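You operate a simulated robot arm through the tools that you are given. There is no shell and no other tool. Be economical: measure what you need, move in short steps, check, and stop when the job is done.

Carry out the task below with a simulated robot arm. There is one attempt and no reset: what you move stays moved.

Task
Divide the blue tote at groove 3, lid it and shut both latches.
Fine: one yellow divider, blue lid; both totes, the grey lid, strap and buckle stay as they are.

Only the result counts: the job must be done as asked and must still hold three seconds after the hand-in. Knocking over, shifting, dropping, spilling or breaking anything else fails it. Lids that push on must go on centred and level and be pressed home; caps that screw on are set level and turned clockwise until they are tight.

Robot
A 7-joint arm with a two-finger parallel gripper, fixed in place. Base frame: the origin is at the foot of the arm, x ahead of it, y to its left, z up; the work surface is at about z = 0.76. Readings come in m, rad, newtons and seconds.
Its first joint turns from -2.304 to 2.304 rad. Payload 3.91 kg.
Tool frame: the origin (TCP) lies between the finger pads and is the grasp point; the fingertips stand 0.03 m ahead of it; z points along the fingers, y is the line along which they close. The gripper opens to 0.11 m. The fingers are 0.02 m wide and 0.01 m thick; the gripper's body (0.048 by 0.112 m) begins 0.055 m behind the TCP.
Orientation is told as [roll, pitch, yaw] about the base's x, y, z axes, in that order, counted from this pose: with the fingers straight down and closing along the base's y, the tool's x points along the base's -x, its y along +y and its z along -z.

Tools
- The arm moves only by the tool apply_moves. Its argument "targets" is text: rows parted by semicolons, each of 7 numbers parted by spaces: the turn, a rotation vector about the tool's x, y, z in rad, then the shift along the tool's x, y, z in m, then the gripper command, from -1 (fully open) to 1 (shut), values between in proportion. In form: ax ay az dx dy dz jaw; .... A call has 1 to 10 rows; each row is the pose to reach, as a shift and turn from the pose commanded when the call began, along the tool's axes at that moment. A row lasts 0.2 s, in which the tool goes at most 0.05 m and 0.15 rad; a call with a longer step from one row to the next is refused whole, and so is a gripper value outside its range. Where a pose cannot be reached the arm comes as near as it can. A force on the tool above 40 N (or 10 N above the force at the start of the call, whichever is more), or a blocked arm, ends the call early, and 0.2 s more pass. Each finger travels about 0.108 m/s and halts on what it meets, pressing with about 27 N; the grip force reading is that of the motor and also rises with nothing between the fingers. The clock runs only during rows and for 0.2 s after the last one: add rows that repeat a pose to give the fingers time. The reply holds the time, the measured pose of the TCP, the force on the tool along the base axes, the opening and the grip force, in the units named above and with some noise, with the torque about the TCP (base axes, N m) and any sound that the robot's microphone picked up.
- Cameras (640 x 400 px; columns grow to the right, rows downward): "scene" is fixed at [0.2189, 0.4992, 1.3769]; the picture's right is [-0.17, -0.99, 0.00], its down [-0.72, 0.12, -0.68] and it looks along [0.67, -0.11, -0.73] (base axes); focal length 289 px, centre (320, 200). "wrist" rides on the gripper at [0.072, 0.017, -0.103] in the tool frame; the picture's right is [-0.23, 0.97, 0.00], its down [-0.76, -0.18, -0.62] and it looks along [-0.61, -0.14, 0.78] (tool axes); focal length 222 px, centre (320, 200).
- snapshot(camera): a new picture of that camera. The clock stands still meanwhile.
- point_at(camera, pixels): for up to 12 pixels [column, row] of the newest picture of that camera ("zoom" is the newest enlarged one), the place [x, y, z] in the base frame of the surface seen there, good to about 0.003 m. The clock stands still meanwhile.
- close_up(camera, box): a new picture of the part [left, top, right, bottom] of that camera's present view, enlarged. The clock stands still meanwhile.
- finish_job(): hands the job in; it is judged then, once.

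Work in short steps. Measure before you move; look again where a grasp or a placing could have gone wrong, and mend it. You have 80 turns and 54 pictures in all, those below and enlarged ones among them. Open the gripper and draw the arm clear of the work before you hand the job in, unless the task says otherwise; then end with one line.

The tools are called after "Request:" as a command line: name --argument value ..., lists and objects as JSON in quotes. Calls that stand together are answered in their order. apply_moves: Moves the arm, as the interface text tells. Its arguments: {"type":"object","properties":{"targets":{"type":"string"}},"required":["targets"]} The other tools are called the same way: snapshot (camera) takes a picture; point_at (camera, pixels) gives the place of the surface under pixels of a picture; close_up (camera, box) takes an enlarged picture of a part of a camera's view; finish_job () hands the job in.

At the start:

```text
clock: 0.0
ee_pos: [0.5048, 0.3312, 1.152]
tool_rot: [0.002, -0.001, 0.0]
force: [-0.4, -0.4, 0.7]
moment: [-0.02, 0.0, -0.02]
gripper_width: 0.1099
finger_force: 0.1
```

scene: 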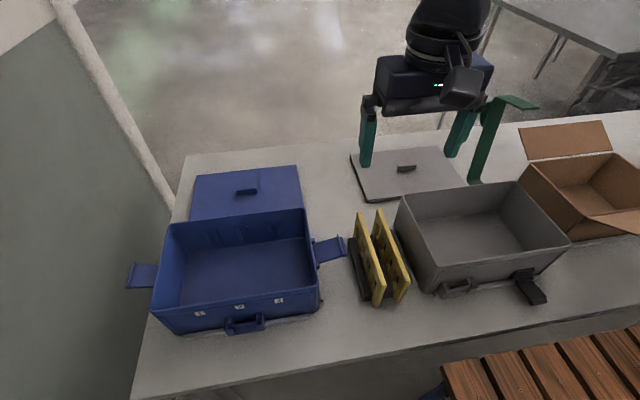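
wrist: 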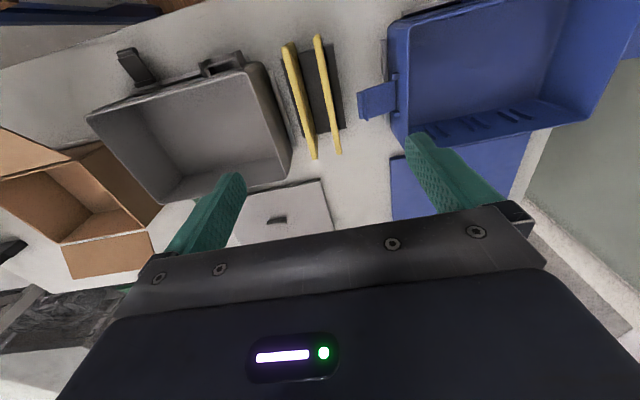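

The blue tote is at about (240,270), yellow dividers at (378,258), and the blue lid at (245,190). I'll enlarge these to find the groove labels and latches.

Request:
close_up --camera "scene" --box '[120, 150, 360, 350]'

Request:
close_up --camera "scene" --box '[310, 180, 470, 320]'

Request:
close_up --camera "wrist" --box '[260, 0, 640, 230]'

```text
2.00 times, centred on (240, 250) of scene
```

zoom: 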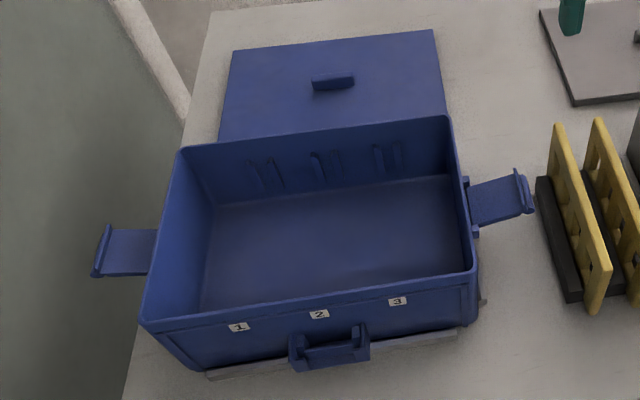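

```text
2.86 times, centred on (390, 250) of scene
```

zoom: 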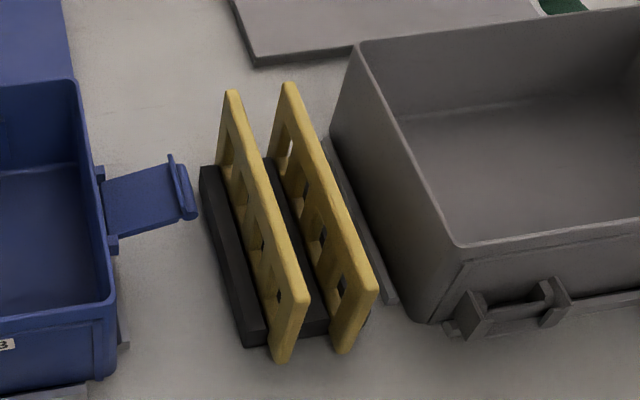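

```text
1.68 times, centred on (450, 115) of wrist
```

zoom: 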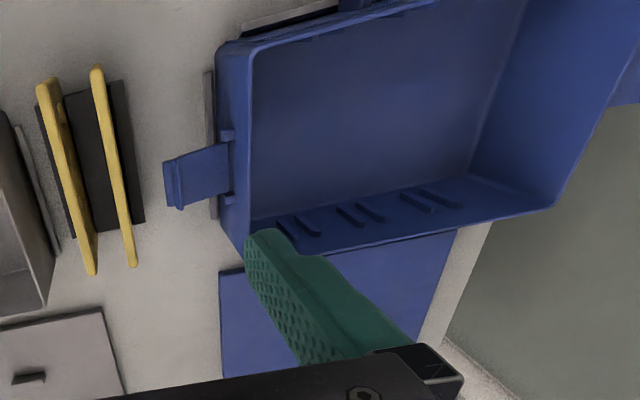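

Groove 3 is the one nearest the dividers, with ridge pairs on the far wall. I'll measure the tote rim, labels, ridges, latches, dividers and lid.

Request:
point_at --camera "scene" --pixels '[[167, 225], [304, 211], [154, 312], [318, 291], [240, 307], [279, 300], [200, 313], [240, 270], [147, 275], [130, 276], [327, 249], [342, 246]]'

Request:
point_at --camera "scene" --pixels '[[359, 213], [379, 211], [376, 294], [403, 284], [367, 250], [390, 245], [198, 177], [299, 168], [246, 189], [248, 193], [192, 218], [300, 206]]'

Request:
point_at --camera "wrist" --pixels '[[286, 45], [317, 38], [313, 155], [338, 151], [300, 100], [328, 95], [393, 22], [400, 140], [375, 100], [440, 80]]'

Request:
close_up --camera "scene" --box '[220, 200, 320, 262]'

```text
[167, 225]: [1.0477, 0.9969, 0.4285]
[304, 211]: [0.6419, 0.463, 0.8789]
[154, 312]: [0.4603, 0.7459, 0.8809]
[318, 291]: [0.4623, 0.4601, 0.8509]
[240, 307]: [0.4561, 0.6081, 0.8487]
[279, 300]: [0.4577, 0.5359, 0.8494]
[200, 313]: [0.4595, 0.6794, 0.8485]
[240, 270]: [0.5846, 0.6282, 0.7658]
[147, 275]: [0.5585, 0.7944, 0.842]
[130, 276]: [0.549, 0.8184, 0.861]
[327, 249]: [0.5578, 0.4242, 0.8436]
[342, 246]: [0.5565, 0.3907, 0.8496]
```

```text
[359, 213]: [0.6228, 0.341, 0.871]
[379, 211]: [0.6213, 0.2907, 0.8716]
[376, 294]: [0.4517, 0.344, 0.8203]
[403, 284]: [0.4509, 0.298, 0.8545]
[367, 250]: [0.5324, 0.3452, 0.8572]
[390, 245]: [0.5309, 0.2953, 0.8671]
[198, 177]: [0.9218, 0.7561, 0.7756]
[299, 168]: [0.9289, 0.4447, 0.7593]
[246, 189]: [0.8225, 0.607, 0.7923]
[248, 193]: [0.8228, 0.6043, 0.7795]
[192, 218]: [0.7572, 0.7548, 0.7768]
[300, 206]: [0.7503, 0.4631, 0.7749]
```

```text
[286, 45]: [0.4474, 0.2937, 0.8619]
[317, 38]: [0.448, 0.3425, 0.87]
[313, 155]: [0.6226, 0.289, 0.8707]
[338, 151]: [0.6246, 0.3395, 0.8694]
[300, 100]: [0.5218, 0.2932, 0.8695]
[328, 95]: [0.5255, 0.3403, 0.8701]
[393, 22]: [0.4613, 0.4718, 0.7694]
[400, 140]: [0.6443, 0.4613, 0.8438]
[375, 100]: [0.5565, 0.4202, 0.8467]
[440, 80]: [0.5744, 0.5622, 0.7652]
```

```text
6.40 times, centred on (270, 231) of scene
```

zoom: 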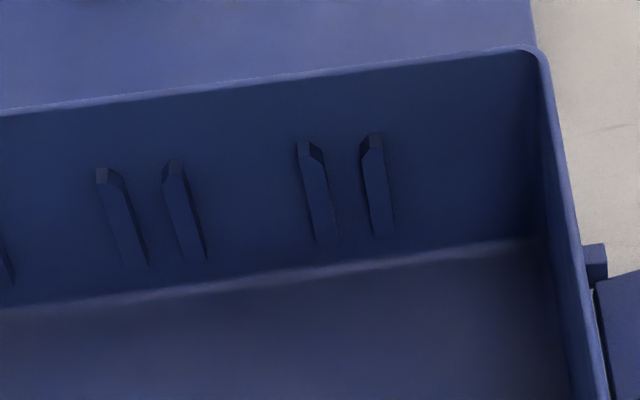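

The groove 3 ridges show at (310–325,145–240) and (372–385,137–235) of the zoom. I'll measure them and the walls, then look closely at the near-wall inside from the wrist.

Request:
point_at --camera "zoom" --pixels '[[304, 148], [372, 140], [315, 190], [381, 190], [324, 238], [386, 230], [345, 190], [350, 235], [350, 72], [430, 150], [350, 66], [355, 258]]'

Request:
close_up --camera "wrist" --box '[260, 20, 400, 170]'

```text
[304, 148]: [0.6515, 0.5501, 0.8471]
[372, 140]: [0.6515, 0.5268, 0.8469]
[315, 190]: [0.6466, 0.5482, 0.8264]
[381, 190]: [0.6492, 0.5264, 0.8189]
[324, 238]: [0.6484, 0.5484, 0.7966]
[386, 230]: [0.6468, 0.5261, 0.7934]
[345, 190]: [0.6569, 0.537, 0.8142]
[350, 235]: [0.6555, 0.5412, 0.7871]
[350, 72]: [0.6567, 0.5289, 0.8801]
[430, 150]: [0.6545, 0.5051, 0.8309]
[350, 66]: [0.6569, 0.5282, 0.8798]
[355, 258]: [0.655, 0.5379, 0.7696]
```

```text
2.67 times, centred on (330, 95) of wrist
```

zoom: 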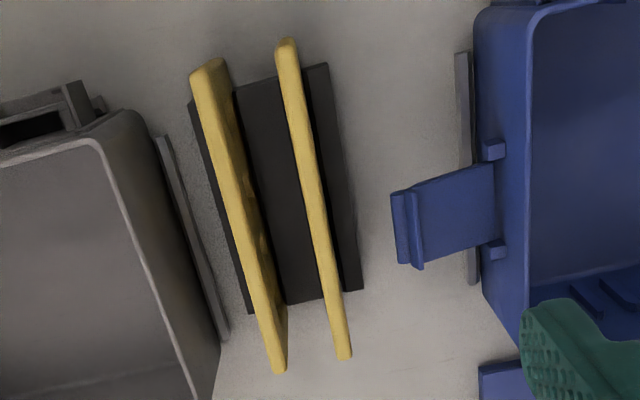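

I'll measure the blue-side divider's edges in this zoom (ends at about (287,42) and (345,355)), and the rack, before descending.

Request:
point_at --camera "zoom" --pixels '[[286, 42], [344, 354], [278, 60], [299, 60], [304, 180], [318, 180], [337, 350], [265, 180], [335, 180], [197, 80], [280, 368], [525, 60]]'

Request:
close_up --camera "wrist" --box '[380, 0, 620, 150]'

```text
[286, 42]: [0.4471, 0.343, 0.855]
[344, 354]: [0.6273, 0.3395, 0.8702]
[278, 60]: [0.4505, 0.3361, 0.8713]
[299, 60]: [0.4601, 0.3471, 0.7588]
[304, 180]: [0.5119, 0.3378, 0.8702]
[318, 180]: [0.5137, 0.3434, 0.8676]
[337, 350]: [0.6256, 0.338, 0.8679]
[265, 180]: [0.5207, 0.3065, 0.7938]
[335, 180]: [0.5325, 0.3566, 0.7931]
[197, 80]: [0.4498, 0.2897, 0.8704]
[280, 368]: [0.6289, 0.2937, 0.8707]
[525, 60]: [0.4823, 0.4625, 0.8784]
```

```text
2.67 times, centred on (500, 75) of wrist
```

zoom: 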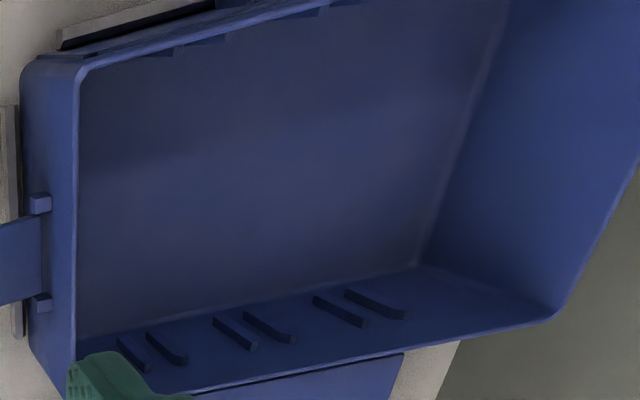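

The divider centre is at (0.538, 0.341), top at 0.871, about 0.008 thick, and the rack top is at 0.793. I'll set the opening to about 0.04 m and come down above it.

Request:
apply_moves --targets "0 0 0 -0.015 0.005 0.03 0.27; 0 0 0 -0.033 0.0098 0.07 0.27; 0 0 0 -0.033 0.0098 0.115 0.27; 0 0 0 -0.033 0.0098 0.16 0.27; 0 0 0 -0.033 0.0098 0.205 0.27; 0 0 0 -0.033 0.0098 0.23 0.27; 0 0 0 -0.033 0.0098 0.23 0.27"

Request:
snapshot --camera "wrist"

```text
clock: 1.6
ee_pos: [0.5367, 0.3432, 0.9216]
tool_rot: [-0.002, -0.001, 0.0]
force: [0.5, 0.4, 0.5]
moment: [0.03, 0.01, -0.02]
gripper_width: 0.0403
finger_force: 0.1
```

```text
45 pictures are left
```

wrist: 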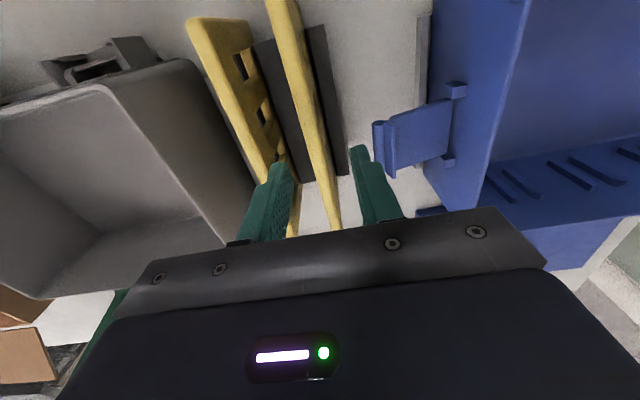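

The fingers straddle the blue-side divider and the left finger clears its neighbour. I'll descend 0.064 and close.

Request:
apply_moves --targets "0 0 0 0 -0.002 0.03 0.27; 0 0 0 0 -0.002 0.06 0.27; 0 0 0 0 -0.002 0.064 0.27; 0 0 0 0 -0.002 0.064 0.6; 0 0 0 0 -0.002 0.064 1; 0 0 0 0 -0.002 0.064 1; 0 0 0 0 -0.002 0.064 1"

Request:
snapshot --camera "wrist"

```text
clock: 3.2
ee_pos: [0.5379, 0.3389, 0.8595]
tool_rot: [0.001, -0.001, 0.001]
force: [0.0, -0.2, 0.5]
moment: [0.0, 0.03, -0.01]
gripper_width: 0.0116
finger_force: 26.8
```

```text
44 pictures are left
```

wrist: 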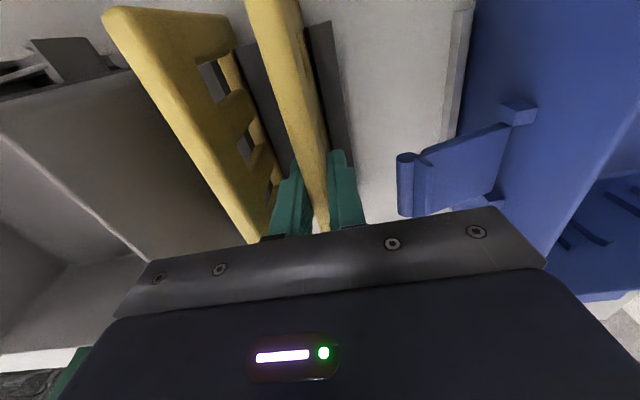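

The divider is gripped at 0.0116 m. I'll lift straight up 0.16.

Request:
apply_moves --targets "0 0 0 0 0 -0.01 1; 0 0 0 0 0 -0.03 1; 0 0 0 0 0 -0.06 1; 0 0 0 0 0 -0.1 1; 0 0 0 0 0 -0.14 1; 0 0 0 0 0 -0.16 1; 0 0 0 0 0 -0.16 1"

Request:
snapshot --camera "scene"

```text
clock: 4.8
ee_pos: [0.5365, 0.3412, 1.0183]
tool_rot: [0.0, -0.001, 0.0]
force: [0.1, -1.0, -0.4]
moment: [0.03, 0.03, 0.02]
gripper_width: 0.0114
finger_force: 27.2
```

```text
43 pictures are left
```

scene: 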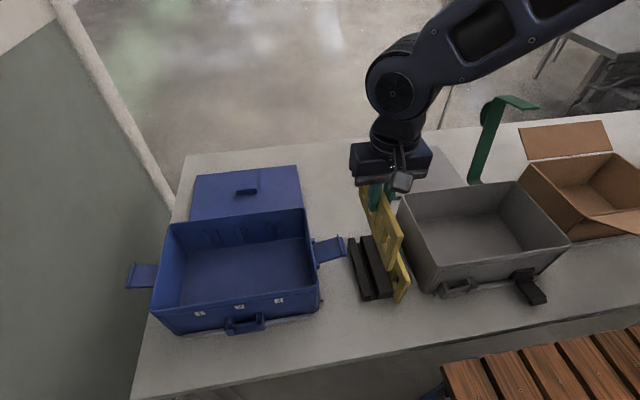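

The divider is lifted clear. I'll enlarge it to measure its level and extents in the hand.

Request:
close_up --camera "scene" --box '[330, 170, 430, 310]'

```text
2.86 times, centred on (380, 240) of scene
```

zoom: 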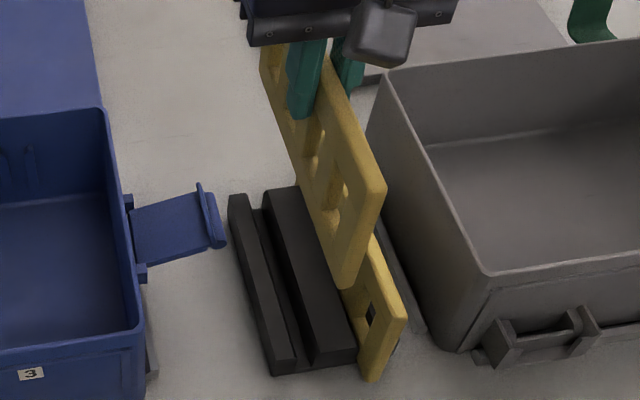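

Request:
point_at --camera "zoom" --pixels '[[376, 192], [364, 190], [345, 284], [357, 280], [264, 75], [340, 150], [300, 170], [325, 255], [384, 186], [270, 95]]'

```text
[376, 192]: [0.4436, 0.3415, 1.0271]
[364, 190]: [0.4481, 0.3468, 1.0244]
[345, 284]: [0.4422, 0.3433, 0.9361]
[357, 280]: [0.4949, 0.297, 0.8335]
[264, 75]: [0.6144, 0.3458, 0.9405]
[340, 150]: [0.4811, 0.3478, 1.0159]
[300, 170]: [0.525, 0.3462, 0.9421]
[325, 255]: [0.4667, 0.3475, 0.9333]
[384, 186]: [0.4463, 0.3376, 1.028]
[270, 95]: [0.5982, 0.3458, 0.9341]
```

The divider hangs level, with its bottom 0.084 below the TCP and centred on it. Now I'll enlarge the tote's near rim and groove 3 to fix the target x and y.

Request:
close_up --camera "scene" --box '[240, 270, 330, 326]'

```text
7.11 times, centred on (285, 298) of scene
```

zoom: 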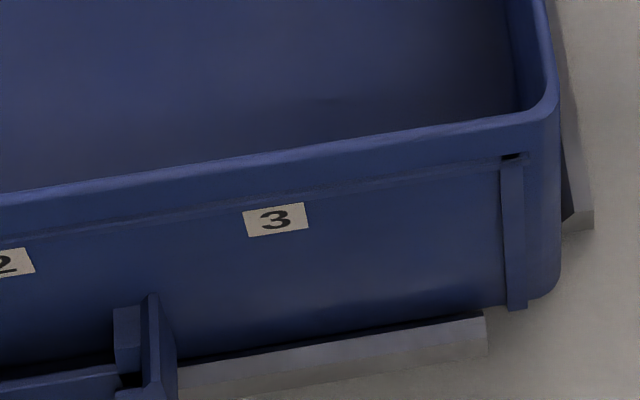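

Request:
point_at --camera "zoom" --pixels '[[290, 151], [290, 156], [290, 162], [290, 180], [275, 219], [245, 222], [306, 216], [525, 118], [550, 70], [545, 40], [534, 10], [280, 100]]'

Request:
close_up --camera "scene" --box '[255, 205, 305, 245]'

```text
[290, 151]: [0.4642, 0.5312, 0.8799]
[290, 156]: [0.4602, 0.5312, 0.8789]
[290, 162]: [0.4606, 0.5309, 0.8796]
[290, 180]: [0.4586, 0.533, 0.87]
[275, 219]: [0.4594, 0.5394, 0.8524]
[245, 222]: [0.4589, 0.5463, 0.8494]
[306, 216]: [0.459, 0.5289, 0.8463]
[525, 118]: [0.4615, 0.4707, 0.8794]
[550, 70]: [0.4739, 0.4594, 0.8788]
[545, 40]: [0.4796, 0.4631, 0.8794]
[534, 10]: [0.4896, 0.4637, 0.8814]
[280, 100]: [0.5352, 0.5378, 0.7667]
```

```text
10.00 times, centred on (280, 225) of scene
```

zoom: 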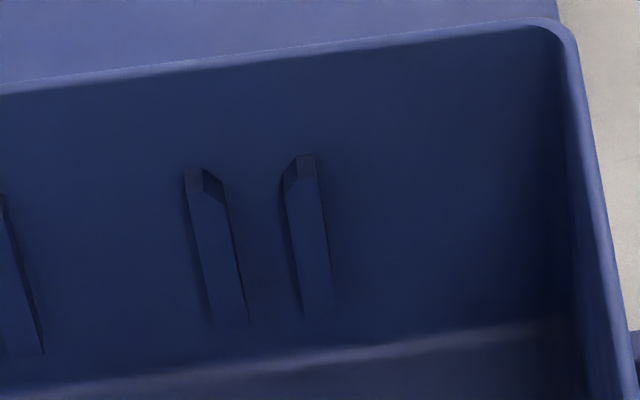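

The chamfered ridges show clearly: fronts at columns 201–237 and 292–325 on row 260. I'll measure the gap between them.

Request:
point_at --camera "zoom" --pixels '[[205, 260], [234, 260], [297, 260], [322, 260], [200, 230], [228, 230], [292, 230], [319, 230], [265, 250], [230, 310], [318, 300], [265, 200]]'

```text
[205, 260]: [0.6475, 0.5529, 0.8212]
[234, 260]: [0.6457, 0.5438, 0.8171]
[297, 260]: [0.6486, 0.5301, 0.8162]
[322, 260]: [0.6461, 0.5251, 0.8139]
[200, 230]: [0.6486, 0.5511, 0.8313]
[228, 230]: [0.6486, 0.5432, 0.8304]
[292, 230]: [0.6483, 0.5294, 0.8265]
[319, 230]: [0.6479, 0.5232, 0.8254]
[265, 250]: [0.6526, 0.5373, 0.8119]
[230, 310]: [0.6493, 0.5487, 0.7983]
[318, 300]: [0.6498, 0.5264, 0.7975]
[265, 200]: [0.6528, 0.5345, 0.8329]
```

Groove centre y ≈ 0.537 (gap about 0.0135), and inner walls at x 0.464 and 0.655 give centre 0.5595. I'll move over at height.

Request:
apply_moves --targets "0 0 0 0 0.025 0 1; 0 0 0 -0.01 0.065 0 1; 0 0 0 -0.02 0.105 0 1; 0 0 0 -0.023 0.145 0 1; 0 0 0 -0.0235 0.18 0 1; 0 0 0 -0.0235 0.1955 0 1; 0 0 0 -0.0235 0.1955 0 1; 0 0 0 -0.0235 0.1955 0.03 1; 0 0 0 -0.0235 0.1955 0.03 1"

Request:
close_up --camera "scene" --box '[220, 170, 340, 320]'

```text
clock: 6.8
ee_pos: [0.5593, 0.5317, 0.9866]
tool_rot: [-0.001, 0.0, 0.0]
force: [-0.1, 0.3, -1.0]
moment: [-0.03, -0.03, -0.01]
gripper_width: 0.0114
finger_force: 27.0
```

```text
2.67 times, centred on (280, 245) of scene
```

zoom: 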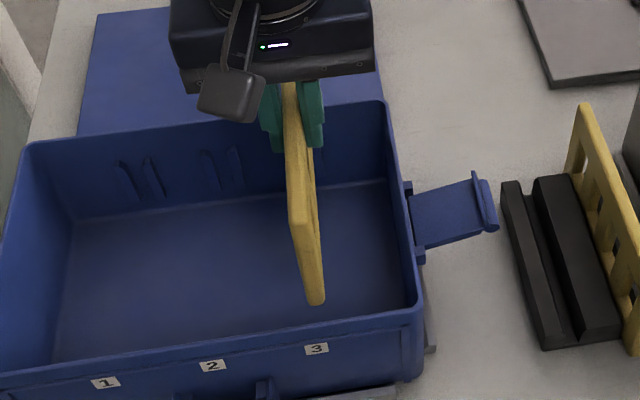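

The reading says y=0.532 with noise, so I'll measure the divider itself: its near edge and faces.

Request:
point_at --camera "zoom" --pixels '[[298, 220], [310, 215], [314, 296], [293, 200], [290, 130], [305, 285], [292, 150], [320, 280], [300, 195], [302, 250]]'

Request:
apply_moves --targets "0 0 0 0 0 0 1"

```text
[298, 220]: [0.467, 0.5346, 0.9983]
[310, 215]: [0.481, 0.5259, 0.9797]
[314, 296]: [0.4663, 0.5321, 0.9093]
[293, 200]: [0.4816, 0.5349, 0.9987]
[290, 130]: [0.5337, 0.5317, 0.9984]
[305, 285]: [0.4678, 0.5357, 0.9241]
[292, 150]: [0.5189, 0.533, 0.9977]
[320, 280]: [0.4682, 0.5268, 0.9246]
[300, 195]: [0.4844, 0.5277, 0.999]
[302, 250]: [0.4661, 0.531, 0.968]
```

```text
clock: 7.2
ee_pos: [0.5587, 0.5325, 0.9867]
tool_rot: [0.002, -0.001, -0.001]
force: [-0.9, -0.2, -0.2]
moment: [0.0, -0.02, 0.0]
gripper_width: 0.0112
finger_force: 27.3
```

The divider centre is at y≈0.532, x≈0.5585. I'll shift +0.005 in y and +0.001 in x, lower until its bottom is just inside the rim, and look again.

Request:
apply_moves --targets "0 0 0 -0.001 0.005 0 1; 0 0 0 -0.001 0.005 0.02 1; 0 0 0 -0.001 0.005 0.04 1; 0 0 0 -0.001 0.005 0.04 1; 0 0 0 -0.001 0.005 0.04 1"

Request:
close_up --camera "scene" --box '[240, 190, 330, 320]'

Request:
close_up --camera "wrist" --box '[180, 0, 460, 240]'

```text
clock: 8.4
ee_pos: [0.5624, 0.5382, 0.9476]
tool_rot: [-0.001, 0.0, 0.0]
force: [-6.1, 1.3, 7.8]
moment: [0.06, -0.46, 0.04]
gripper_width: 0.0116
finger_force: 27.0
```

```text
3.08 times, centred on (285, 255) of scene
```

zoom: 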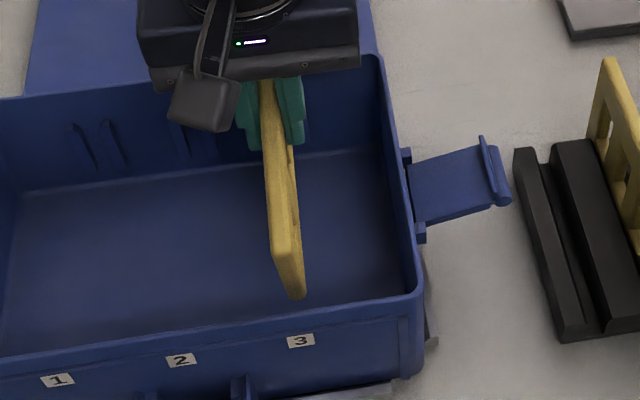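

```text
1.67 times, centred on (320, 120) of wrist
```

zoom: 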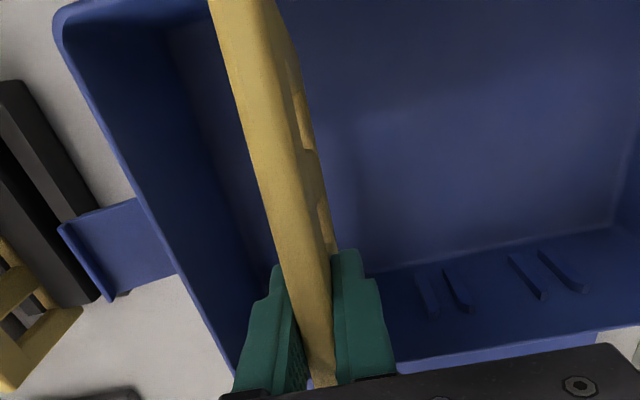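

Force [-6, 1, 8] says the far bottom corner rubs the far rim, so the divider is a bit too far in x. I'll check the gaps.

Request:
point_at --camera "zoom" --pixels '[[322, 345], [312, 300]]'

Request:
apply_moves --targets "0 0 0 0 0 -0.012 1; 0 0 0 0 0 -0.022 1; 0 0 0 0 0 -0.022 1"

Request:
close_up --camera "scene" --box '[250, 190, 320, 320]'

```text
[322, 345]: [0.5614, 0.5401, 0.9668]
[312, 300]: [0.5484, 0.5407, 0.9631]
```

```text
clock: 9.2
ee_pos: [0.5619, 0.5392, 0.9687]
tool_rot: [-0.001, 0.002, 0.002]
force: [0.0, 0.2, -1.8]
moment: [0.0, 0.01, 0.02]
gripper_width: 0.0115
finger_force: 26.6
```

```text
3.08 times, centred on (285, 255) of scene
```

zoom: 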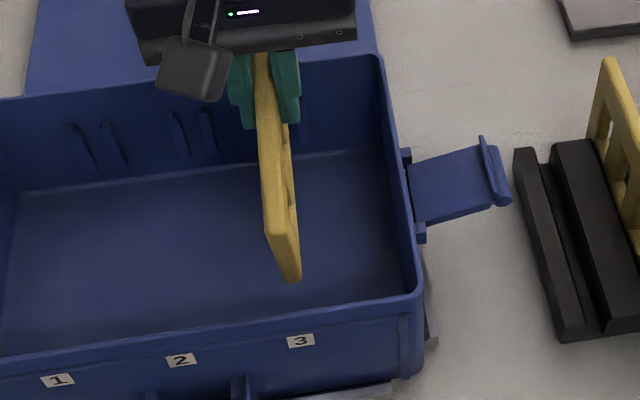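

Free again, and I'll measure the divider's near end, tilt and the rim together.

Request:
point_at --camera "zoom" --pixels '[[281, 240], [292, 275], [284, 262], [298, 272], [270, 215], [262, 100], [262, 70], [260, 317], [260, 323], [370, 56], [330, 60], [275, 228]]'

```text
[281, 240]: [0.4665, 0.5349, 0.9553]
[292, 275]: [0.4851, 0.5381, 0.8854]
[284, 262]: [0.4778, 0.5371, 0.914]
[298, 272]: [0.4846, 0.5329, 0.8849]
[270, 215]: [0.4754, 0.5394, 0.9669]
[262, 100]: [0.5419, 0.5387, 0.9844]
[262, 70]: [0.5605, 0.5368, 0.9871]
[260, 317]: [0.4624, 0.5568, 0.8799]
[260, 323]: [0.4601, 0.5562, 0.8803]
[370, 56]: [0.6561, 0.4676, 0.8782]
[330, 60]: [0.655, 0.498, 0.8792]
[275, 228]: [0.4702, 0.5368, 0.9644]
```

The near end has drooped: the top edge slopes about 0.25, so the divider pivoted about 0.25 rad in the pads when its far corner met the rim. I'll rotate the tool +0.25 about y to level it again, lifted slightly, then re-measure.

Request:
apply_moves --targets "0 0.1 0 0 0 -0.015 1; 0 0.2 0 0 0 -0.03 1; 0 0.255 0 0 0 -0.03 1; 0 0.255 0 0 0 -0.03 1; 0 0.255 0 0 0 -0.03 1"

Request:
close_up --camera "scene" --box '[250, 170, 320, 300]'

```text
clock: 10.4
ee_pos: [0.5617, 0.5399, 0.9993]
tool_rot: [0.001, 0.255, 0.001]
force: [-0.3, 0.2, -1.2]
moment: [0.03, 0.0, 0.04]
gripper_width: 0.0116
finger_force: 27.4
```

```text
3.08 times, centred on (285, 235) of scene
```

zoom: 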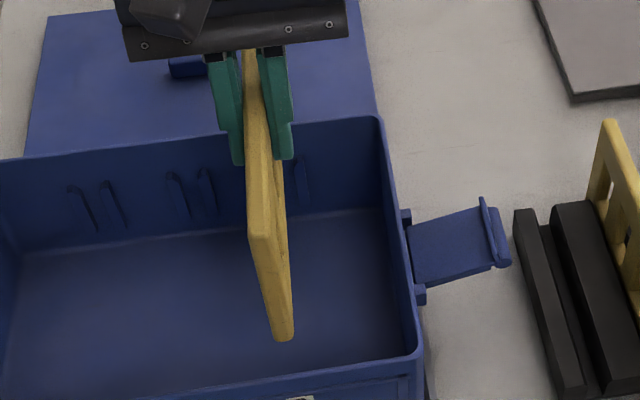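

Request:
point_at --camera "zoom" --pixels '[[266, 250], [272, 280], [278, 310], [285, 335], [257, 225], [254, 180], [252, 130], [249, 80], [247, 60], [248, 215], [270, 215], [283, 270]]'

Request:
close_up --camera "wrist" --box '[180, 0, 460, 240]'

```text
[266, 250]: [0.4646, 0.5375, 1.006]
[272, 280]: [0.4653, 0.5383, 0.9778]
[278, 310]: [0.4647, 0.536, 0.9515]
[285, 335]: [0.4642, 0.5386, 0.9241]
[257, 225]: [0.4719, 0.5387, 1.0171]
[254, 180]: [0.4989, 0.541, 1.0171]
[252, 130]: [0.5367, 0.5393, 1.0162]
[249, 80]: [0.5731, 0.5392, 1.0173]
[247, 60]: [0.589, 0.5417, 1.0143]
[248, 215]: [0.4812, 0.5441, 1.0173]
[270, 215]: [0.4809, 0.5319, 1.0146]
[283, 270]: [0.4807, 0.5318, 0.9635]
```

```text
1.67 times, centred on (320, 120) of wrist
```

zoom: 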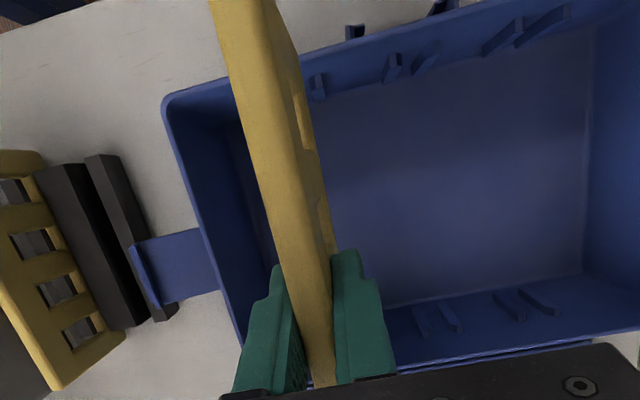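

Level again, near end at x=0.4646, y centre 0.538. I'll measure the near inner wall and ridges visible in this wrist zoom.

Request:
point_at --camera "zoom" --pixels '[[316, 90], [393, 68], [425, 60], [360, 80], [350, 92], [340, 66], [312, 96], [324, 85], [220, 90], [200, 102], [450, 350], [282, 100]]'

```text
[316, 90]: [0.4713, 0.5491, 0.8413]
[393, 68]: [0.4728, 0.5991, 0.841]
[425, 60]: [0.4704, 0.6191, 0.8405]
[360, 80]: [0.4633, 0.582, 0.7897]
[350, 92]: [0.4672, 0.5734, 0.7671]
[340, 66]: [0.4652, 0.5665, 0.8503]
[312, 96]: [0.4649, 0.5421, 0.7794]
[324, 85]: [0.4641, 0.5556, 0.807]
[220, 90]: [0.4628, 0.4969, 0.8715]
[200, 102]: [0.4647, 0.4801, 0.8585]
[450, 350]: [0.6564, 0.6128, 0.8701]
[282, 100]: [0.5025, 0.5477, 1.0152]
```

The inner walls lie at x 0.464 and 0.656, with the groove at y≈0.538. I'll shift +0.002 in x and lower in small steps until the bottom is just past the rim, watching force.

Request:
apply_moves --targets "0 0 0 -0.0019 -0.0005 -0.0005 1; 0 0 0 -0.0095 -0.0005 0.0285 1; 0 0 0 -0.012 -0.0005 0.038 1; 0 0 0 -0.0145 -0.0005 0.0479 1; 0 0 0 -0.0145 -0.0005 0.0479 1"

```text
clock: 11.6
ee_pos: [0.564, 0.5393, 0.9494]
tool_rot: [0.001, 0.254, 0.0]
force: [-6.1, 1.0, 10.0]
moment: [0.08, -0.59, 0.11]
gripper_width: 0.0114
finger_force: 27.3
```

Far-corner contact again, so the divider is longer than I took it to be. I'll back up and check both ends.

Request:
apply_moves --targets "0 0 0 0.003 0 -0.0115 1; 0 0 0 0.005 0 -0.02 1; 0 0 0 0.005 0 -0.02 1"

Request:
close_up --camera "scene" --box '[250, 180, 320, 310]'

Request:
snapshot --camera "wrist"

```text
clock: 12.4
ee_pos: [0.5657, 0.5382, 0.9685]
tool_rot: [0.0, 0.255, -0.001]
force: [0.3, 0.1, -0.8]
moment: [-0.02, -0.01, 0.0]
gripper_width: 0.0115
finger_force: 26.9
```

```text
3.08 times, centred on (285, 245) of scene
```

zoom: 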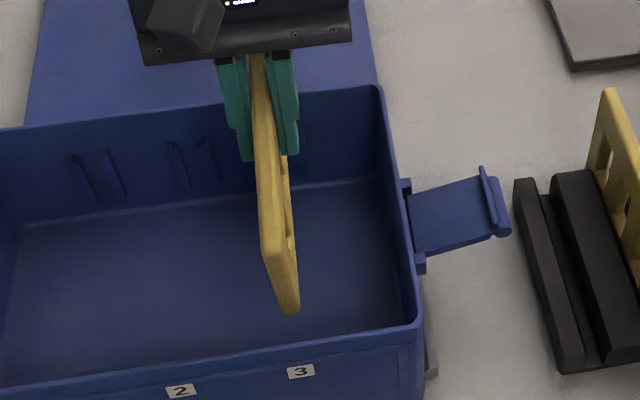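

```text
32 pictures are left
```

wrist: 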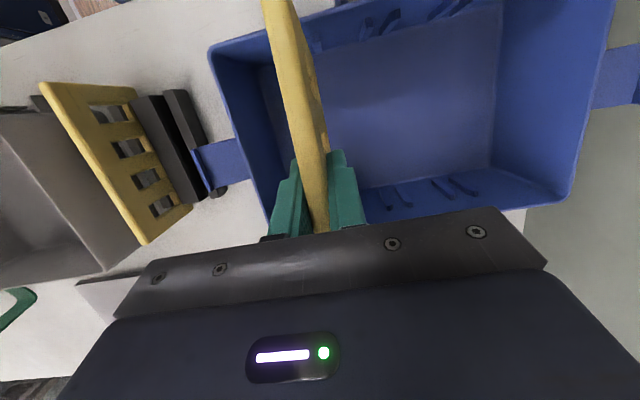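

Request:
point_at --camera "wrist" --pixels '[[41, 86], [136, 240], [143, 243], [320, 228], [316, 215], [50, 84], [147, 240], [400, 203]]'

Request:
point_at --camera "zoom" --pixels '[[277, 265], [284, 290], [289, 308], [268, 235], [264, 180], [260, 120], [257, 80], [254, 60], [266, 215], [299, 85]]'

```text
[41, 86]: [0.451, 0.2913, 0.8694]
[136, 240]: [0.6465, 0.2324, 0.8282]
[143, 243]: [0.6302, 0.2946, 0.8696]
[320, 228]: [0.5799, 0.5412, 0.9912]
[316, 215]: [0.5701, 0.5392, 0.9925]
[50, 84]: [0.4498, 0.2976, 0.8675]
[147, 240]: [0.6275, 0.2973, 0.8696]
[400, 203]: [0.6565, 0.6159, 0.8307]
```

```text
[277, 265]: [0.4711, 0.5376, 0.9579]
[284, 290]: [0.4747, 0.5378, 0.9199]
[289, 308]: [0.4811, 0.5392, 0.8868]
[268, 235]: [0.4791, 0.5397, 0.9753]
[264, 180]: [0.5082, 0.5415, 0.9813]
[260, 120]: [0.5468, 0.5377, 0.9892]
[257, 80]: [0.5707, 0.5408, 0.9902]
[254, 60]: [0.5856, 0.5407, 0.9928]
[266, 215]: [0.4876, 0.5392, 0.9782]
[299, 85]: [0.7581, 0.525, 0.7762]
```

The divider has pivoted another ~0.15 rad. The far corner still meets the far rim, so it must sit further toward −x. I'll re-level by 0.15, lift a bit and measure.

Request:
apply_moves --targets "0 0.08 0 0.0025 0 -0.01 1; 0 0.15 0 0.005 0 -0.019 1; 0 0.15 0 0.005 0 -0.019 1; 0 0.15 0 0.005 0 -0.019 1"

Request:
close_up --camera "scene" --box '[240, 180, 320, 310]'

```text
clock: 13.4
ee_pos: [0.5662, 0.5398, 0.9898]
tool_rot: [0.0, 0.404, 0.0]
force: [-0.3, 0.7, -0.8]
moment: [0.0, 0.01, 0.04]
gripper_width: 0.0117
finger_force: 27.4
```

```text
3.08 times, centred on (280, 245) of scene
```

zoom: 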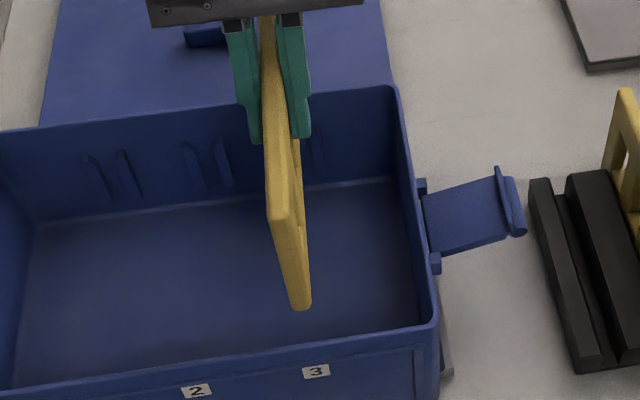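

Now the far end shows between the fingers near (266,20), so I'll measure both ends.

Request:
point_at --camera "zoom" --pixels '[[285, 235], [292, 265], [299, 298], [276, 200], [271, 120], [267, 60], [266, 18], [268, 30], [305, 100], [280, 205], [300, 356], [300, 345]]'

```text
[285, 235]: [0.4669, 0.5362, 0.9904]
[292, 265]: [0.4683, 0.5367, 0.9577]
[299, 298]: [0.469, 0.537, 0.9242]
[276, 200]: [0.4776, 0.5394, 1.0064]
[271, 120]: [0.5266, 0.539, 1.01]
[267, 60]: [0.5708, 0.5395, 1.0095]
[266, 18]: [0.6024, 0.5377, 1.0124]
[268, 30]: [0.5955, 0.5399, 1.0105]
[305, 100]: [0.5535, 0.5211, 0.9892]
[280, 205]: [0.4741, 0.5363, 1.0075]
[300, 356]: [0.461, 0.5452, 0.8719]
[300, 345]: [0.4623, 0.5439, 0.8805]
```

Nearly level (0.03 rad left), near end at 0.468. I'll rotate 0.03 more, shift −0.0025 in x (near end to about 0.4645), and lower carefully to just past the rim.

Request:
apply_moves --targets "0 0.03 0 0.0023 -0.0005 0.001 1; 0 0.03 0 -0.0035 -0.0005 0.0145 1; 0 0.03 0 -0.0075 -0.0005 0.024 1; 0 0.03 0 -0.0105 -0.0005 0.031 1; 0 0.03 0 -0.0134 -0.0005 0.0378 1; 0 0.03 0 -0.0134 -0.0005 0.0378 1"

```text
clock: 14.8
ee_pos: [0.5617, 0.5371, 0.95]
tool_rot: [0.0, 0.435, 0.0]
force: [5.8, -0.3, 11.5]
moment: [-0.04, 0.69, 0.03]
gripper_width: 0.0116
finger_force: 27.0
```

Now the near corner caught (force +x), so the right position lies between the two. I'll lift off and measure divider and rim in one picture.

Request:
apply_moves --targets "0 0 0 0.004 0 -0.009 1; 0 0 0 0.0105 0 -0.0227 1; 0 0 0 0.0105 0 -0.0227 1"

Request:
close_up --camera "scene" --box '[230, 180, 330, 310]'

```text
clock: 15.6
ee_pos: [0.5604, 0.5386, 0.9751]
tool_rot: [-0.001, 0.435, -0.001]
force: [0.4, -0.4, -0.5]
moment: [0.0, 0.0, -0.02]
gripper_width: 0.0117
finger_force: 26.5
```

```text
3.08 times, centred on (280, 245) of scene
```

zoom: 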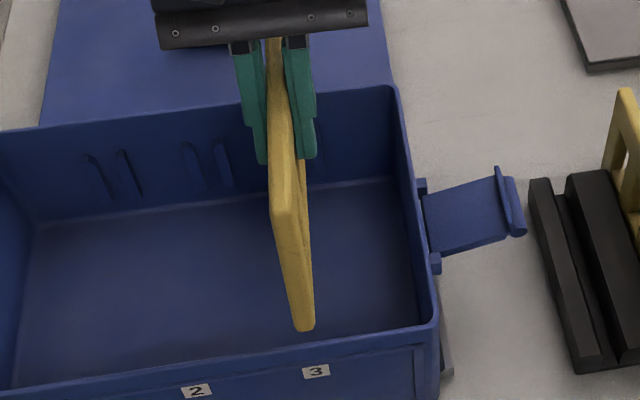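

Request:
point_at --camera "zoom" --pixels '[[288, 225], [292, 250], [297, 275], [301, 300], [305, 325], [282, 200], [278, 150], [274, 80], [273, 50], [279, 170], [330, 337], [330, 341]]'

```text
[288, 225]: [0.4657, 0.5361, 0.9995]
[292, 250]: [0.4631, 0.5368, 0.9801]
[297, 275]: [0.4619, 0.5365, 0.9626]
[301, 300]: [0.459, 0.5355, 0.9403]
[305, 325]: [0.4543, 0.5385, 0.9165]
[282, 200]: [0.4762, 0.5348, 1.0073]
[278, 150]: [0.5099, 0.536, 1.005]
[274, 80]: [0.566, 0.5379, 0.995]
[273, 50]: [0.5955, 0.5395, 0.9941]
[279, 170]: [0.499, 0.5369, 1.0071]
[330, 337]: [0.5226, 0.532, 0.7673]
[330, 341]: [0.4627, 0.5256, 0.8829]
```

The divider is now nose-up by about 0.125 rad. I'll rotate back −0.125 to level it and measure the near end carefully.

Request:
apply_moves --targets "0 -0.065 0 0.002 0 -0.004 1; 0 -0.125 0 0.004 0 -0.009 1; 0 -0.125 0 0.004 0 -0.009 1; 0 -0.125 0 0.004 0 -0.009 1"

Request:
close_up --camera "scene" --box '[240, 220, 320, 310]'

```text
clock: 16.6
ee_pos: [0.561, 0.5382, 0.9857]
tool_rot: [-0.001, 0.309, -0.001]
force: [0.0, -0.3, -1.0]
moment: [0.0, -0.02, -0.01]
gripper_width: 0.0118
finger_force: 27.5
```

```text
4.44 times, centred on (280, 265) of scene
```

zoom: 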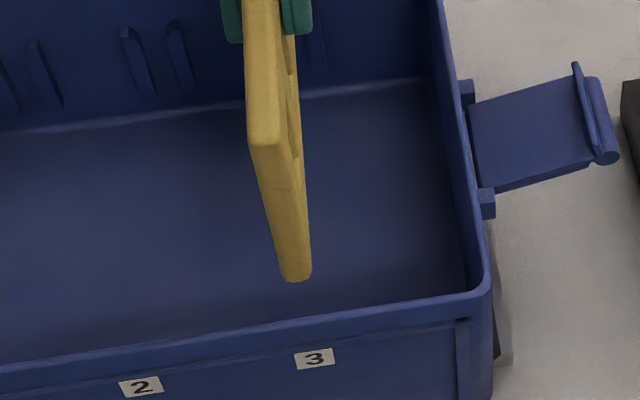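

Request:
point_at --camera "zoom" --pixels '[[271, 170], [275, 190], [280, 210], [284, 230], [289, 250], [294, 270], [262, 130], [262, 80], [262, 40], [260, 10], [350, 303], [350, 308]]'

```text
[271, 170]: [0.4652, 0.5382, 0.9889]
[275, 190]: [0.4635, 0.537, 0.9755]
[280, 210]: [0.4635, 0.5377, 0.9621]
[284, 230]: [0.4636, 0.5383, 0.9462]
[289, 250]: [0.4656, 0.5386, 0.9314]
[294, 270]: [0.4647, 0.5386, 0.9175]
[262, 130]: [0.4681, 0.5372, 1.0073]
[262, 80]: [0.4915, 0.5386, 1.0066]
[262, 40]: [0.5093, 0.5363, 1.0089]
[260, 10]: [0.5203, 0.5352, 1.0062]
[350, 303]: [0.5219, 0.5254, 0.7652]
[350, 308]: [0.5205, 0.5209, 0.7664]
```

Level, near end at 0.4643 on average. I'll shift +0.0013 in x and lower again gently.

Request:
apply_moves --targets "0 0 0 -0.0012 0 -0.0004 1; 0 0 0 -0.0012 0 -0.0004 1; 0 0 0 -0.0088 0 0.0234 1; 0 0 0 -0.0103 0 0.028 1; 0 0 0 -0.0118 0 0.0329 1; 0 0 0 -0.0118 0 0.0329 1"

```text
clock: 18.0
ee_pos: [0.5624, 0.5396, 0.949]
tool_rot: [0.001, 0.31, 0.0]
force: [-3.3, -1.3, -0.5]
moment: [-0.02, 0.15, -0.04]
gripper_width: 0.0113
finger_force: 26.5
```

Only a small sideways force (−3.3 N in x) with none vertical, so it is inside the rim and touching the far wall. I'll nudge −0.0007 in x and continue to just above the ridges.

Request:
apply_moves --targets "0 0 0 0.0007 0 0.0002 1; 0 0 0 -0.0025 0 0.01 1; 0 0 0 -0.0054 0 0.0193 1; 0 0 0 -0.0054 0 0.0193 1"

Request:
close_up --camera "scene" --box '[240, 190, 320, 310]'

```text
clock: 19.0
ee_pos: [0.5624, 0.5392, 0.93]
tool_rot: [-0.002, 0.311, 0.0]
force: [0.8, -0.7, -1.2]
moment: [0.02, 0.02, 0.01]
gripper_width: 0.0118
finger_force: 27.3
```

```text
3.33 times, centred on (280, 250) of scene
```

zoom: 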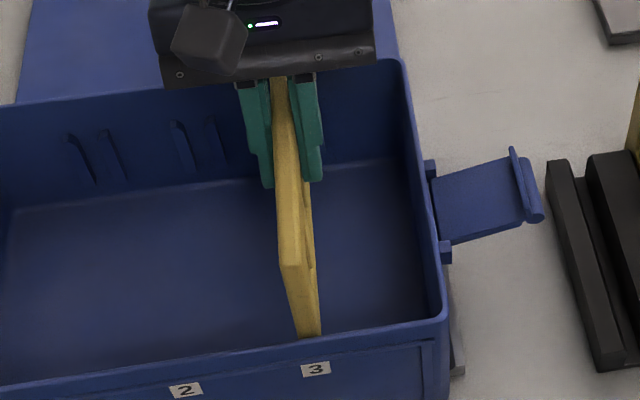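

It's in freely. I'll check y and level now.

Request:
point_at --camera "zoom" --pixels '[[294, 280], [301, 305], [307, 328], [283, 235], [280, 180], [276, 90], [297, 240], [290, 262]]'

```text
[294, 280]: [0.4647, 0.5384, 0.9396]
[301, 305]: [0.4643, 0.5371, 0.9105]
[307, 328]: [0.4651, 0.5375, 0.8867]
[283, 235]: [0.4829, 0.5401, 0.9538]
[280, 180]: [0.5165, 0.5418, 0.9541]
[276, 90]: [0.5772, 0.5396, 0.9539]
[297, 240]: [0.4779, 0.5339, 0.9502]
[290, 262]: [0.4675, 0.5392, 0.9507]
```

Level at y≈0.538 with its bottom at 0.859. I'll lower 0.03 into the ridges in small steps.

Request:
apply_moves --targets "0 0 0 -0.003 0 0.0095 1; 0 0 0 -0.0046 0 0.0143 1; 0 0 0 -0.0061 0 0.019 1; 0 0 0 -0.0076 0 0.0238 1; 0 0 0 -0.0091 0 0.0286 1; 0 0 0 -0.0091 0 0.0286 1"

```text
clock: 20.4
ee_pos: [0.5616, 0.5393, 0.9001]
tool_rot: [0.0, 0.309, 0.0]
force: [-0.1, 0.4, -0.7]
moment: [-0.02, 0.04, 0.02]
gripper_width: 0.0117
finger_force: 26.8
```

No force, so it slid between the ridges. I'll continue down 0.05.

Request:
apply_moves --targets "0 0 0 -0.0046 0 0.0143 1; 0 0 0 -0.0076 0 0.0238 1; 0 0 0 -0.0107 0 0.0333 1; 0 0 0 -0.0137 0 0.0429 1; 0 0 0 -0.0152 0 0.0476 1; 0 0 0 -0.0152 0 0.0476 1"

Request:
close_up --camera "scene" --box '[240, 190, 320, 310]'

```text
clock: 21.8
ee_pos: [0.5623, 0.5368, 0.8499]
tool_rot: [0.0, 0.31, 0.0]
force: [-0.1, 0.0, -0.5]
moment: [-0.02, 0.03, -0.03]
gripper_width: 0.0116
finger_force: 26.8
```

```text
3.33 times, centred on (280, 250) of scene
```

zoom: 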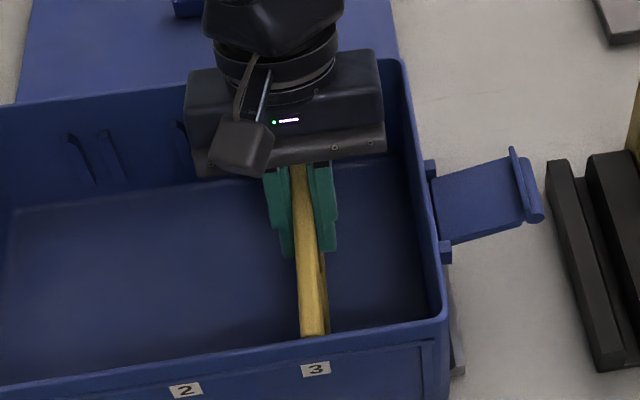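

About 0.013 remains to the floor. I'll lower gently until it touches.

Request:
apply_moves --targets "0 0 0 -0.0018 0 0.0057 1; 0 0 0 -0.003 0 0.0095 1; 0 0 0 -0.0037 0 0.0114 1; 0 0 0 -0.0041 0 0.0128 1; 0 0 0 -0.0041 0 0.0128 1"

```text
clock: 23.0
ee_pos: [0.5606, 0.5379, 0.8365]
tool_rot: [0.0, 0.309, -0.001]
force: [2.0, 2.5, 19.6]
moment: [0.12, -0.1, -0.01]
gripper_width: 0.0116
finger_force: 27.6
```

It rests on the floor (20 N). I'll open to about 0.05 and withdraw along the tool axis.

Request:
apply_moves --targets "0 0 0 0 0 0 0.5; 0 0 0 0 0 0 0.1; 0 0 0 0 0 0 0.1; 0 0 0 0 0 0 0.1; 0 0 0 0 0 -0.03 0.1; 0 0 0 0 0 -0.07 0.1; 0 0 0 0 0 -0.11 0.1; 0 0 0 0 0 -0.15 0.1"

Request:
close_up --camera "scene" --box '[160, 170, 340, 330]'

```text
clock: 24.8
ee_pos: [0.6076, 0.5381, 0.9787]
tool_rot: [-0.002, 0.31, 0.0]
force: [0.4, -0.4, -0.3]
moment: [-0.02, 0.02, -0.03]
gripper_width: 0.0494
finger_force: 0.1
```

```text
2.50 times, centred on (250, 250) of scene
```

zoom: 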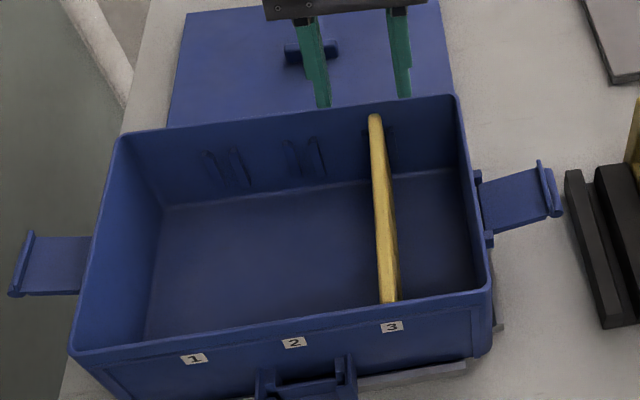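

The divider stands in groove 3. I'll check its seating, and measure the lid and its handle.

Request:
point_at --camera "zoom" --pixels '[[376, 120], [381, 200], [389, 290], [290, 53], [333, 48], [310, 45], [310, 58], [186, 15], [437, 8], [170, 124], [452, 92], [400, 115]]'

Request:
point_at --camera "zoom" --pixels '[[88, 265], [60, 265], [30, 265], [14, 292], [30, 235], [482, 180], [510, 200], [548, 170], [556, 212], [540, 200], [478, 175], [490, 238]]'

```text
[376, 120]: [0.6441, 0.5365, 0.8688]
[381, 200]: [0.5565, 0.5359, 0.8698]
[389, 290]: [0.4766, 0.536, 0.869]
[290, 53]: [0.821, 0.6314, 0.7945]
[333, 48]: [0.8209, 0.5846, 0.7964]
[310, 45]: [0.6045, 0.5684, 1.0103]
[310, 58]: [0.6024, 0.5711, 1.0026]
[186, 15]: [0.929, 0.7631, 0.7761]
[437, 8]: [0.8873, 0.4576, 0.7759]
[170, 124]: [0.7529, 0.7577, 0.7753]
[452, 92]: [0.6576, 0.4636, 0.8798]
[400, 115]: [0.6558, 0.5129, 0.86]
```

```text
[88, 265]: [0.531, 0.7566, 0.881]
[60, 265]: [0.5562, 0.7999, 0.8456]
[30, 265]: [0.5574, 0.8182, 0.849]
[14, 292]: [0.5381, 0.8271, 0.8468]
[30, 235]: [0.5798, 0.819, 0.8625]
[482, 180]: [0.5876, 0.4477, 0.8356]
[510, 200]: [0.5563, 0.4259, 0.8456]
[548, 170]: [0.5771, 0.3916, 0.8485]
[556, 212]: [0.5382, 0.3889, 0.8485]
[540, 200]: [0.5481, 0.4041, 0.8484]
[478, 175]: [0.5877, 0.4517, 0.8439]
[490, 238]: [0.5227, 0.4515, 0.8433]
```

Divider top is level at 0.869 along its whole length and sits in groove 3. The lid handle is a bar along y, centred near (0.825, 0.608) with top at 0.796, so next I'll untilt the tool and raise it.

Request:
apply_moves --targets "0 -0.12 0 0.01 0 -0.032 -0.4; 0 -0.24 0 0.02 0 -0.064 -0.4; 0 -0.31 0 0.0305 0 -0.0952 -0.4; 0 -0.31 0 0.0305 0 -0.0952 -0.4"

Request:
apply_moves --targets "0 0 -0.15 0 0 0 -0.4; 0 0 -0.3 0 0 0 -0.4; 0 0 -0.45 0 0 0 -0.4; 0 0 -0.6 0 0 0 -0.4; 0 0 -0.75 0 0 0 -0.4; 0 0 -0.9 0 0 0 -0.4; 0 0 -1.05 0 0 0 -0.4; 0 0 -1.2 0 0 0 -0.4; 0 0 -1.35 0 0 0 -0.4; 0 0 -1.5 0 0 0 -0.4"

Request:
apply_moves --targets "0 0 -0.0708 0 0 0 -0.4; 0 0 -0.0708 0 0 0 -0.4; 0 0 -0.0708 0 0 0 -0.4"

Request:
snapshot --camera "scene"

```text
clock: 25.8
ee_pos: [0.6064, 0.5379, 1.0783]
tool_rot: [-0.001, 0.0, 0.0]
force: [0.0, -0.4, 0.8]
moment: [-0.03, 0.0, 0.0]
gripper_width: 0.0771
finger_force: 0.0
```

```text
clock: 28.0
ee_pos: [0.6072, 0.5381, 1.0779]
tool_rot: [0.0, 0.0, 1.502]
force: [-1.0, -0.2, -0.2]
moment: [-0.01, -0.04, 0.01]
gripper_width: 0.0769
finger_force: 0.0
```

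```text
clock: 28.8
ee_pos: [0.6066, 0.5384, 1.0807]
tool_rot: [-0.001, 0.0, 1.571]
force: [-0.5, -0.3, 0.5]
moment: [0.01, -0.02, 0.02]
gripper_width: 0.0768
finger_force: 0.1
```

```text
25 pictures are left
```

scene: 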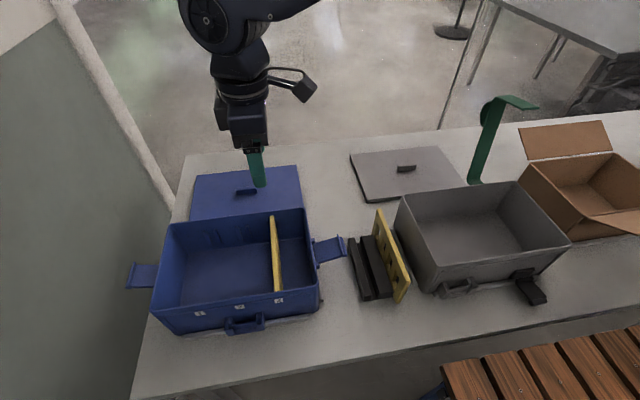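

I'll tilt the fingers 0.5 rad outward (+y) and move above the handle to about (0.825, 0.598, 0.945).

Request:
apply_moves --targets "0 -0.1 0 -0.01 -0.045 0 -0.4; 0 -0.2 0 -0.02 -0.09 0.01 -0.4; 0 -0.3 0 -0.035 -0.135 0.02 -0.4; 0 -0.4 0 -0.05 -0.18 0.03 -0.4; 0 -0.5 0 -0.06 -0.2186 0.05 -0.4; 0 -0.5 0 -0.06 -0.2186 0.095 -0.2; 0 -0.5 0 -0.06 -0.2186 0.135 0; 0 -0.5 0 -0.06 -0.2186 0.135 0.1; 0 -0.5 0 -0.06 -0.2186 0.135 0.1"

Request:
close_up --camera "scene" --box '[170, 130, 320, 230]'

Request:
snapshot --camera "wrist"

```text
clock: 30.8
ee_pos: [0.8273, 0.5999, 0.9426]
tool_rot: [0.0, -0.501, 1.572]
force: [0.0, -0.2, 0.0]
moment: [0.01, 0.01, 0.03]
gripper_width: 0.0493
finger_force: 0.0
```

```text
4.00 times, centred on (245, 180) of scene
```

zoom: 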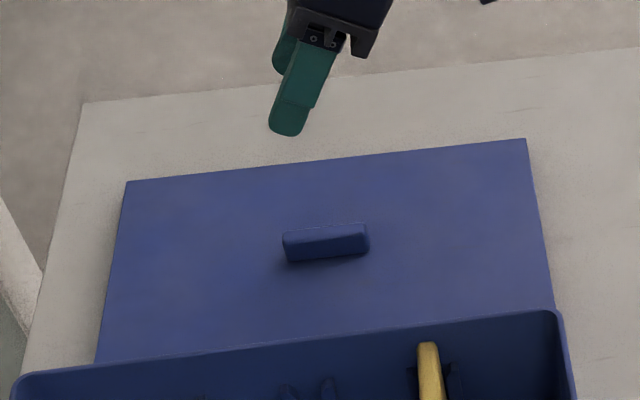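

```text
23 pictures are left
```

wrist: 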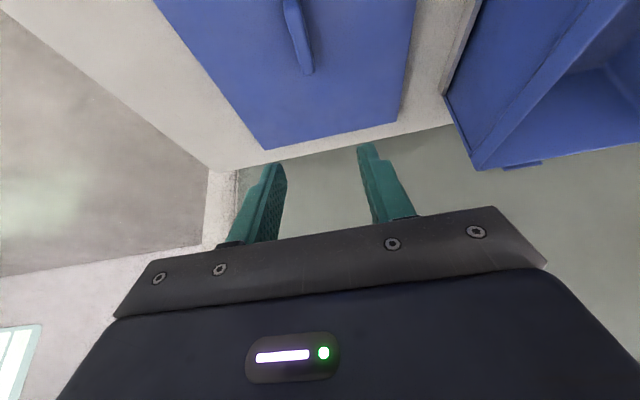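

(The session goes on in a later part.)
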